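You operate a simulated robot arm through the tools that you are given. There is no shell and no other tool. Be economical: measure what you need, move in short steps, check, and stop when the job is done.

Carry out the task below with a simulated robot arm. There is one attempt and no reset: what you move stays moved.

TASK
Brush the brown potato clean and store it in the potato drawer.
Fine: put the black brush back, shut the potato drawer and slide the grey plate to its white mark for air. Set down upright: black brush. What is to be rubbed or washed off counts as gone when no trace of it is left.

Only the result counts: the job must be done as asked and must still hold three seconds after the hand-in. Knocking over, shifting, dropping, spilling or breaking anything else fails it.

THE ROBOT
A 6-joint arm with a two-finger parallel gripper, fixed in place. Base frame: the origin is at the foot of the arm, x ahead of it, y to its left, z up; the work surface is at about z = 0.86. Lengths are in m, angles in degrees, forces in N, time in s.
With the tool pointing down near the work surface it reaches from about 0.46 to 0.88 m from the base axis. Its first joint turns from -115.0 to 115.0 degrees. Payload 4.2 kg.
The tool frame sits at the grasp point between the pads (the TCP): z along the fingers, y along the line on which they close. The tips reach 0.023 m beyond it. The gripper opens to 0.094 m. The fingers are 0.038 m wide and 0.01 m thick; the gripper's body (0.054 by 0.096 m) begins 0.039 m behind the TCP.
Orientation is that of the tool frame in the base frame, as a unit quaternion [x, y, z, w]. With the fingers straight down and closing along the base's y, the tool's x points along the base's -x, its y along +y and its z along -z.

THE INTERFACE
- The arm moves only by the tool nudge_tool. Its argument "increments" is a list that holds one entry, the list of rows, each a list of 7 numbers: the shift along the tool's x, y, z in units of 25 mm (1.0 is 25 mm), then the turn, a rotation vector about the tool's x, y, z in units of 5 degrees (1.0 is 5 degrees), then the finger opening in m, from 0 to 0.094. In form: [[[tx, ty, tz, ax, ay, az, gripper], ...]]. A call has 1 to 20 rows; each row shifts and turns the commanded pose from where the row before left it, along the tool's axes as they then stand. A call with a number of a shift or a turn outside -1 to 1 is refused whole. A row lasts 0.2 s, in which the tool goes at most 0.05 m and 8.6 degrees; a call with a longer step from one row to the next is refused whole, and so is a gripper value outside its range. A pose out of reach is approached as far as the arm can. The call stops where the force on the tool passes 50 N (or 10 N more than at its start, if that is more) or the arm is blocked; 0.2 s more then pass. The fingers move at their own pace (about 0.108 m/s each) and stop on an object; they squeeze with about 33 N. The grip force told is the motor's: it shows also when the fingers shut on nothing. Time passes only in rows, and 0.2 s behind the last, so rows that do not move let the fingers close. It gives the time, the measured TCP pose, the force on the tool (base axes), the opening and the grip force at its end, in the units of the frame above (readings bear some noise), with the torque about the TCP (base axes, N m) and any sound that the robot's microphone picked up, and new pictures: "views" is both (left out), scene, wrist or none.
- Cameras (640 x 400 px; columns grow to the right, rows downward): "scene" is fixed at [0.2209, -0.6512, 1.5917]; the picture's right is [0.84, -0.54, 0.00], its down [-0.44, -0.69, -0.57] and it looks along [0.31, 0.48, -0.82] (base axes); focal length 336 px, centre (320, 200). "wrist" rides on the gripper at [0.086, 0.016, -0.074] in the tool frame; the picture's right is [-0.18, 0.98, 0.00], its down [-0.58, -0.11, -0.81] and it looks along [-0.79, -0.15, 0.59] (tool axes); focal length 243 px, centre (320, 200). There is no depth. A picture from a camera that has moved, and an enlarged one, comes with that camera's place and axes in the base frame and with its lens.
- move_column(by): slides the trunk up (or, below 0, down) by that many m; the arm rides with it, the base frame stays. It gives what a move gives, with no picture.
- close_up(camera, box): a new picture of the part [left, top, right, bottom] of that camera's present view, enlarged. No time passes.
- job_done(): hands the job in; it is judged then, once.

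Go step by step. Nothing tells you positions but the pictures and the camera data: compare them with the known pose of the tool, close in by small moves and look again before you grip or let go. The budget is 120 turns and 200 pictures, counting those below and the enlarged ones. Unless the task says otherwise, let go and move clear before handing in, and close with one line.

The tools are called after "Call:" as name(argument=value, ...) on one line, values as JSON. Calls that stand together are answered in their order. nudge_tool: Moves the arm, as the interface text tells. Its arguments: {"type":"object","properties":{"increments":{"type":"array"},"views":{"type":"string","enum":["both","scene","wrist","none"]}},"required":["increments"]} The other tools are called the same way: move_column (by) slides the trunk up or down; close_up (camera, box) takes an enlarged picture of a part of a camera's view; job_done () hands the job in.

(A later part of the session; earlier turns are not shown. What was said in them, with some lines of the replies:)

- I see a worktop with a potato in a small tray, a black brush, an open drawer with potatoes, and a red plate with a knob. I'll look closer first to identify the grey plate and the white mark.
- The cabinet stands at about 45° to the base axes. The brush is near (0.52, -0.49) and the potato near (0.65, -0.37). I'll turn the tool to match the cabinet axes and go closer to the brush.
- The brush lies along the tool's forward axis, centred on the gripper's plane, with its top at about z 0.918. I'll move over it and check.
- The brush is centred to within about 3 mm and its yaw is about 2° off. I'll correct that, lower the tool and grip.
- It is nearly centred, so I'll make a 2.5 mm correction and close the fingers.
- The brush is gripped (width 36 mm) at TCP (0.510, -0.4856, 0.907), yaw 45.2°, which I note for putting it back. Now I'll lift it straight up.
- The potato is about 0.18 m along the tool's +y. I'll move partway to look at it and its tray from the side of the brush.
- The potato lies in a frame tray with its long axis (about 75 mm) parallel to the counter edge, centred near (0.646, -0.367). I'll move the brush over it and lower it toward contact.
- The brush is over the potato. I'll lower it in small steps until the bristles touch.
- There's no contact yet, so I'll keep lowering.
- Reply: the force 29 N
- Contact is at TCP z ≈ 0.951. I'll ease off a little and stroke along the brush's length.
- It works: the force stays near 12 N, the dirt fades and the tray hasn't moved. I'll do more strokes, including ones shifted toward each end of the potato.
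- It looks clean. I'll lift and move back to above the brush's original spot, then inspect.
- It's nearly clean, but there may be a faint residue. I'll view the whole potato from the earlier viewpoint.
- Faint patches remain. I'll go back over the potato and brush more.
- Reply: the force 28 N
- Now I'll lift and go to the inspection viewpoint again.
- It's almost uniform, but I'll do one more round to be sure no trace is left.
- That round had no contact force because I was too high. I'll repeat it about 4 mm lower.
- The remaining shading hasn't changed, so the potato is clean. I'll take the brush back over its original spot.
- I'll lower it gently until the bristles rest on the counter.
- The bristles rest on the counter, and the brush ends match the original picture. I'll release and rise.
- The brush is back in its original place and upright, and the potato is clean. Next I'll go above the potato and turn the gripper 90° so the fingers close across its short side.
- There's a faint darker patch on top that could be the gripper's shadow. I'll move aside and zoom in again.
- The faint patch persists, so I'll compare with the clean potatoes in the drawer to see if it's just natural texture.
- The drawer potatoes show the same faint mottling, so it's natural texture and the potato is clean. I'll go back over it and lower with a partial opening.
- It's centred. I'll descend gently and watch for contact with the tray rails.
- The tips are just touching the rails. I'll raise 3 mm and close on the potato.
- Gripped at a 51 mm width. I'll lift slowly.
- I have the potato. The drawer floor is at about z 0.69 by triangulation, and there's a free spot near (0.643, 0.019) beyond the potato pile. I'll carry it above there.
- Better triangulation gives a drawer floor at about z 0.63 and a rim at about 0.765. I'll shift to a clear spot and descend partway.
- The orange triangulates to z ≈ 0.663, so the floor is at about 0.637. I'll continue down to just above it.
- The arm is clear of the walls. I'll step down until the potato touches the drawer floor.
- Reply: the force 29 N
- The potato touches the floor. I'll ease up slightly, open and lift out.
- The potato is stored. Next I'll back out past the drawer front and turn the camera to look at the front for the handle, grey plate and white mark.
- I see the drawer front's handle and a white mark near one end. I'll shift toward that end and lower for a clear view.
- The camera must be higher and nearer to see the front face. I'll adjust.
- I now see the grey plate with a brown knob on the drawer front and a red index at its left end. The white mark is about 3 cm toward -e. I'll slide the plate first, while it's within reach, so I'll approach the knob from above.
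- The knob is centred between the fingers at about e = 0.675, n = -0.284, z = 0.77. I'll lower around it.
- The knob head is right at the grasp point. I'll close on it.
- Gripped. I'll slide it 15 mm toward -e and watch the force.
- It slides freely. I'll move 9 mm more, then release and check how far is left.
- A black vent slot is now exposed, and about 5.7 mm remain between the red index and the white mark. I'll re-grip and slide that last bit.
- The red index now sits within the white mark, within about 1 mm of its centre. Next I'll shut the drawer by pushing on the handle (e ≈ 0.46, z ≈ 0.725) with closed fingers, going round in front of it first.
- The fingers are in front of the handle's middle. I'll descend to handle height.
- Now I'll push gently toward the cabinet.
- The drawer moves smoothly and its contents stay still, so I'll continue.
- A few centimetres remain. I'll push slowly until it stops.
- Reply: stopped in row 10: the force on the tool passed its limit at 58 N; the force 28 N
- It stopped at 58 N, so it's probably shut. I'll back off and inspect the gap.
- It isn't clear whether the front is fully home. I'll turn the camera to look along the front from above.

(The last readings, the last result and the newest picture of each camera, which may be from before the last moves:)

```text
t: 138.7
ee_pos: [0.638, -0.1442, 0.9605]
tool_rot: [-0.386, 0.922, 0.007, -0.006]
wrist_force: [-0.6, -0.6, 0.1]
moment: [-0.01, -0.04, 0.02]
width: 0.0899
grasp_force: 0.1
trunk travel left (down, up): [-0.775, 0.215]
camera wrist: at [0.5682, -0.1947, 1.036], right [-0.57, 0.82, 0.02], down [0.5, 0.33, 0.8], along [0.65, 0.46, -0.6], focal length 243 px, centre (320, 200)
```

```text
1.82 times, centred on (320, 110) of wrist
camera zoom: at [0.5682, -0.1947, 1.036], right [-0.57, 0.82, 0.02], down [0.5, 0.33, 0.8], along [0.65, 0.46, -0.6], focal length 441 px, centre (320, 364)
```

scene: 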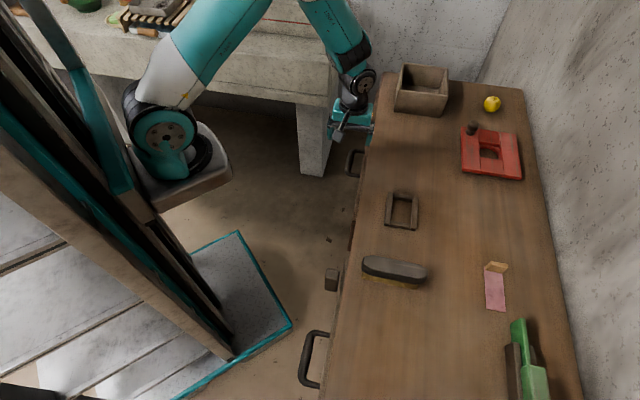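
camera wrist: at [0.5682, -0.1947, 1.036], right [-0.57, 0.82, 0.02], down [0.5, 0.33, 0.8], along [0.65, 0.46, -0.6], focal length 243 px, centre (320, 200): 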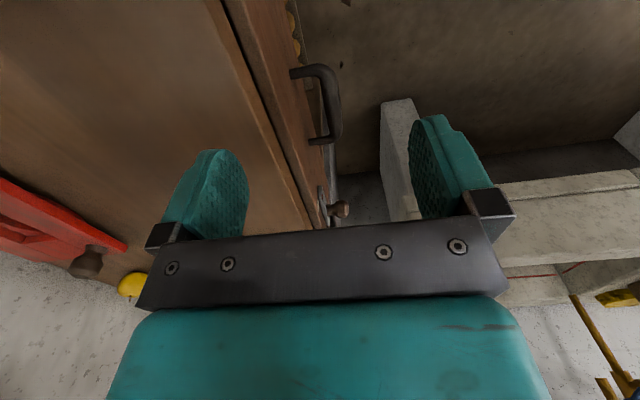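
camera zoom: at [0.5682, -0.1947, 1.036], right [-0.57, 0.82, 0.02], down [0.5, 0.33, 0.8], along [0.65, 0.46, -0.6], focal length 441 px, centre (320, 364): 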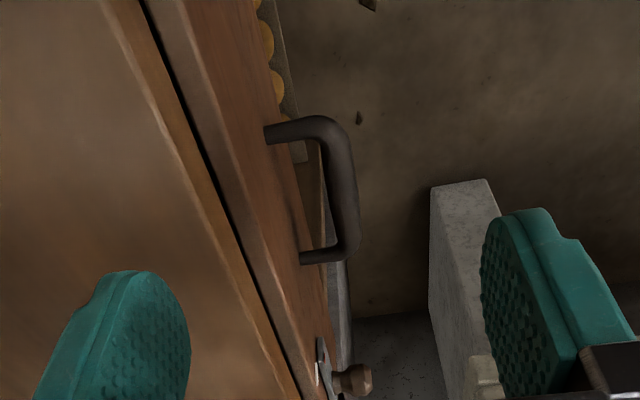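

The front's back face looks flush against the cabinet. To be certain, I'll push the handle once more and see whether it stops at the same place.

Call:
nudge_tool(increments=[[[-0.72, 0.95, 0.1, 0, 0, 0, 0.0], [-0.72, 0.95, 0.1, 0, 0, 0, 0.0], [-0.72, 0.95, 0.1, 0, 0, 0, 0.0], [-0.72, 0.95, 0.1, 0, 0, 0, 0.0], [-0.72, 0.95, 0.1, 0, 0, 0, 0.0], [-0.72, 0.95, 0.1, 0, 0, 0, 0.0]]], views="none")

Call:
nudge_tool(increments=[[[0, 0, 0, 0, 0, 1, 0.0], [0, 0, 0, 0, 0, 1, 0.0], [0, 0, 0, 0, 0, 1, 0.0], [0, 0, 0, 0, 0, 1, 0.0], [0, 0, 0, 0, 0, 1, 0.0], [0, 0, 0, 0, 0, 1, 0.0], [0, 0, 0, 0, 0, 1, 0.0], [0, 0, 0, 0, 0, 1, 0.0], [0, 0, 0, 0, 0, 1, 0.0], [0, 0, 0, 0, 0, 1, 0.0], [0, 0, 0, 0, 0, 1, 0.0], [0, 0, 0, 0, 0, 1, 0.0], [0, 0, 0, 0, 0, 1, 0.0], [0, 0, 0, 0, 0, 1, 0.0], [0, 0, 0, 0, 0, 1, 0.0], [0, 0, 0, 0, 0, 1, 0.0], [0, 0, 0, 0, 0, 1, 0.0], [0, 0, 0, 0, 0, 1, 0.0], [0, 0, 0, 0, 0, 0, 0.0]]], views="wrist")

```text
t: 140.1
ee_pos: [0.6136, 0.0324, 0.9466]
tool_rot: [-0.384, 0.923, 0.007, -0.006]
wrist_force: [0.4, -0.4, 0.7]
moment: [0.07, 0.04, 0.06]
width: 0.0001
grasp_force: 32.7
trunk travel left (down, up): [-0.775, 0.215]
```

```text
t: 144.1
ee_pos: [0.6143, 0.0334, 0.9463]
tool_rot: [0.381, 0.924, 0.001, -0.01]
wrist_force: [0.1, -0.1, -0.2]
moment: [0.03, -0.01, -0.01]
width: 0.0001
grasp_force: 33.1
trunk travel left (down, up): [-0.775, 0.215]
camera wrist: at [0.5665, 0.1059, 1.0232], right [0.82, 0.57, -0.01], down [0.35, -0.49, 0.8], along [0.45, -0.66, -0.6], focal length 243 px, centre (320, 200)
```

wrist: 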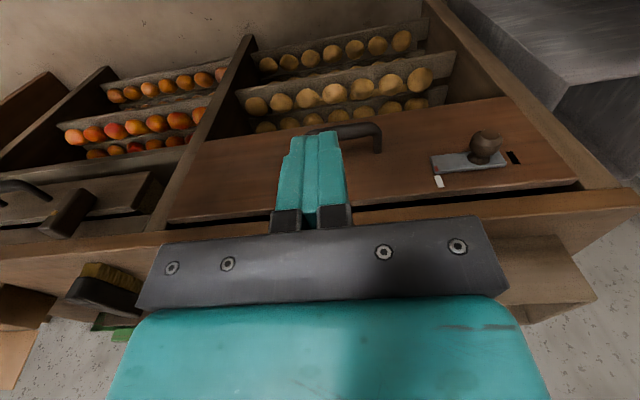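

Call:
nudge_tool(increments=[[[0, 0, 0.85, 0, 0, 0, 0.0], [0, 0, 0.85, 0, 0, 0, 0.0], [0, 0, 0.85, 0, 0, 0, 0.0], [0, 0, 0.85, 0, 0, 0, 0.0], [0, 0, 0.85, 0, 0, 0, 0.0], [0, 0, 0.85, 0, 0, 0, 0.0], [0, 0, 0.85, 0, 0, 0, 0.0], [0, 0, 0.85, 0, 0, 0, 0.0], [0, 0, 0.85, 0, 0, 0, 0.0], [0, 0, 0.85, 0, 0, 0, 0.0], [-0.5, 0, 0, 0, 0, 0, 0.0], [-0.5, 0, 0, 0, 0, 0, 0.0], [-0.5, 0, 0, 0, 0, 0, 0.0], [-0.5, 0, 0, 0, 0, 0, 0.0], [-0.5, 0, 0, 0, 0, 0, 0.0], [-0.5, 0, 0, 0, 0, 0, 0.0], [-0.4, 0, 0, 0, 0, 0, 0.0], [0, 0, 0, 0, 0, 0, 0.0]]], views="wrist")

```text
t: 147.8
ee_pos: [0.6727, -0.0245, 0.7347]
tool_rot: [0.381, 0.924, 0.001, -0.009]
wrist_force: [0.0, 0.4, 0.0]
moment: [0.01, 0.02, 0.03]
width: 0.0001
grasp_force: 32.9
trunk travel left (down, up): [-0.775, 0.215]
camera wrist: at [0.6243, 0.0474, 0.8102], right [0.82, 0.57, -0.01], down [0.35, -0.49, 0.8], along [0.45, -0.66, -0.6], focal length 243 px, centre (320, 200)
```

wrist: 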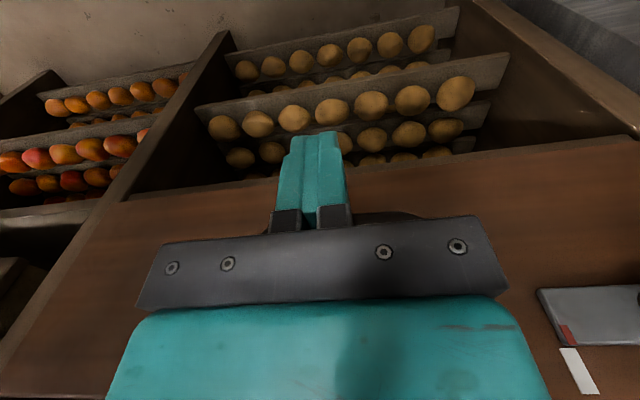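

Call:
nudge_tool(increments=[[[-0.3, 0, 0, 0, 0, 0, 0.0], [-0.3, 0, 0, 0, 0, 0, 0.0], [-0.2, 0, 0, 0, 0, 0, 0.0], [-0.1, 0, 0, 0, 0, 0, 0.0], [-0.1, 0, 0, 0, 0, 0, 0.0], [-0.1, 0, 0, 0, 0, 0, 0.0], [-0.1, 0, 0, 0, 0, 0, 0.0], [-0.1, 0, 0, 0, 0, 0, 0.0], [-0.1, 0, 0, 0, 0, 0, 0.0], [-0.1, 0, 0, 0, 0, 0, 0.0]]], views="wrist")

Call:
close_up(camera="scene", box=[310, 70, 410, 200])

```text
t: 150.1
ee_pos: [0.6931, -0.0454, 0.7335]
tool_rot: [0.378, 0.926, 0.002, -0.017]
wrist_force: [-13.1, 14.4, 18.4]
moment: [-0.3, -0.14, -0.11]
width: 0.0004
grasp_force: 33.2
trunk travel left (down, up): [-0.775, 0.215]
stopped in row 10: the force on the tool passed its limit at 54 N (the readings are from after the stop); the commanded pose is now the measured one
camera wrist: at [0.6445, 0.0254, 0.8108], right [0.82, 0.58, -0.01], down [0.36, -0.5, 0.79], along [0.45, -0.65, -0.62], focal length 243 px, centre (320, 200)
```

wrist: 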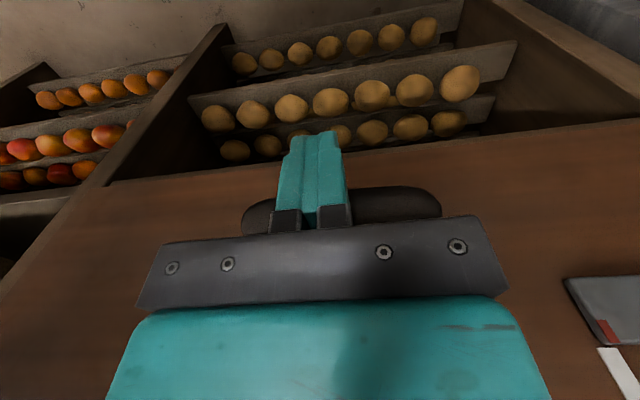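

```text
3.08 times, centred on (360, 135) of scene
camera zoom: at [0.2209, -0.6512, 1.5917], right [0.84, -0.54, 0.0], down [-0.44, -0.69, -0.57], along [0.31, 0.48, -0.82], focal length 1033 px, centre (197, 400)
```

zoom: 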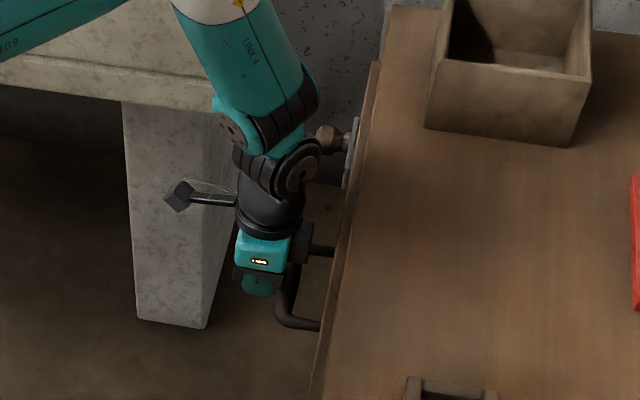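

It stopped at exactly the same place, so the drawer is shut hard against its stop. I'll retreat and do a final check.

Call:
nudge_tool(increments=[[[0.4, 0, 0, 0, 0, 0, 0.0], [0.8, 0, 0, 0, 0, 0, 0.0], [0.9, 0, 0, 0, 0, 0, 0.0], [0.9, 0, -0.3, 0, 0, 0, 0.0], [0.5, 0.5, -0.9, 0, 0, 0, 0.0], [0, 0.8, -0.9, 0, 0, 0, 0.0], [0, 0.8, -0.9, 0, 0, 0, 0.0], [0, 0.8, -0.9, 0, 0, 0, 0.0], [0, 0.8, -0.9, 0, 0, 0, 0.094], [0, 0.8, -0.9, 0, 0, 0, 0.094], [0, 0.8, -0.9, 0, 0, 0, 0.094], [0, 0, -0.9, 0, 0, 0, 0.094], [0, 0, -0.9, 0, 0, 0, 0.094], [0, 0, 0, 0, 0, 0, 0.094]]])

Call:
close_up(camera="scene", box=[300, 80, 460, 310])

Call:
close_up(camera="wrist", box=[240, 80, 420, 220])

```text
t: 153.1
ee_pos: [0.7292, 0.1041, 0.9432]
tool_rot: [0.377, 0.926, 0.002, -0.016]
wrist_force: [0.0, 0.5, -0.3]
moment: [-0.03, 0.01, -0.01]
width: 0.0938
grasp_force: 0.1
trunk travel left (down, up): [-0.775, 0.215]
camera wrist: at [0.682, 0.1768, 1.0211], right [0.82, 0.57, -0.02], down [0.36, -0.5, 0.79], along [0.44, -0.65, -0.61], focal length 243 px, centre (320, 200)
```

scene: 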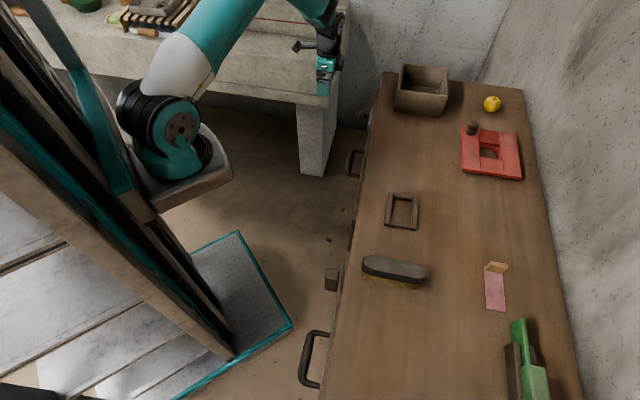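
wrist: 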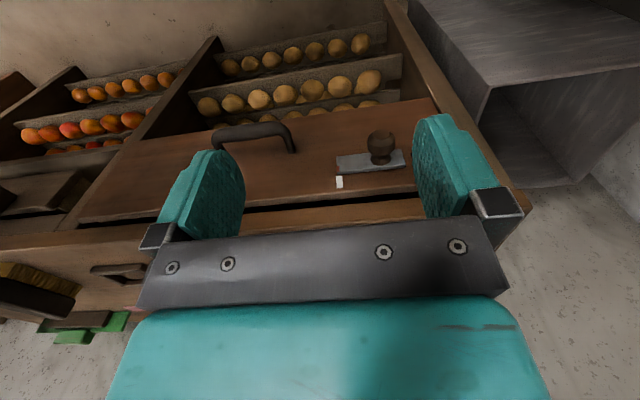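

```text
1.74 times, centred on (380, 195) of scene
camera zoom: at [0.2209, -0.6512, 1.5917], right [0.84, -0.54, 0.0], down [-0.44, -0.69, -0.57], along [0.31, 0.48, -0.82], focal length 584 px, centre (216, 209)
```

zoom: 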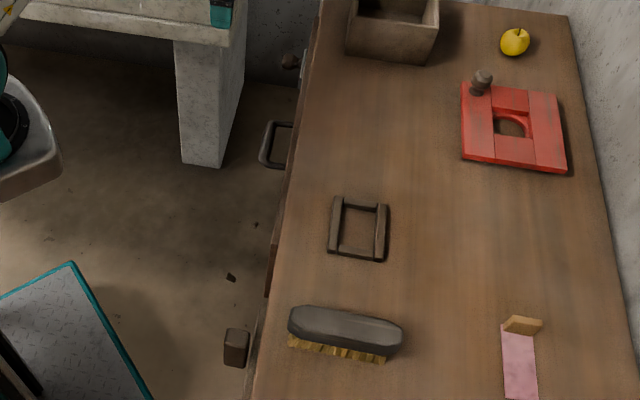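

```text
2.86 times, centred on (330, 150) of wrist
camera zoom: at [0.682, 0.1768, 1.0211], right [0.82, 0.57, -0.02], down [0.36, -0.5, 0.79], along [0.44, -0.65, -0.61], focal length 693 px, centre (291, 343)
```

zoom: 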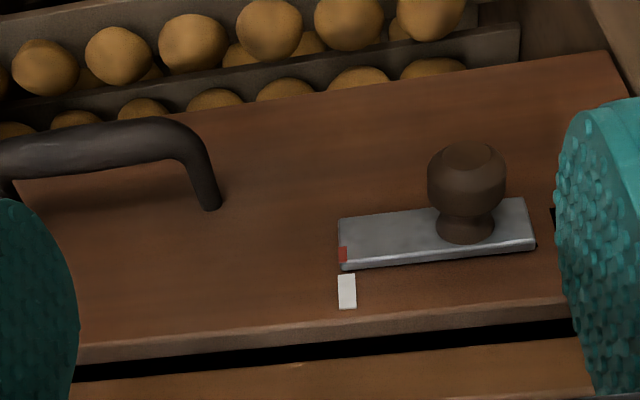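

The drawer is shut, the red index lines up with the white mark, and the brush is upright in its place. Nothing else on the counter has moved and the arm is clear, so I'm handing in.

Call:
job_done()

```text
The job is handed in.
```

The potato is brushed clean and stored in the potato drawer, which is shut. The black brush is back upright in its place, and the grey plate is at its white mark.
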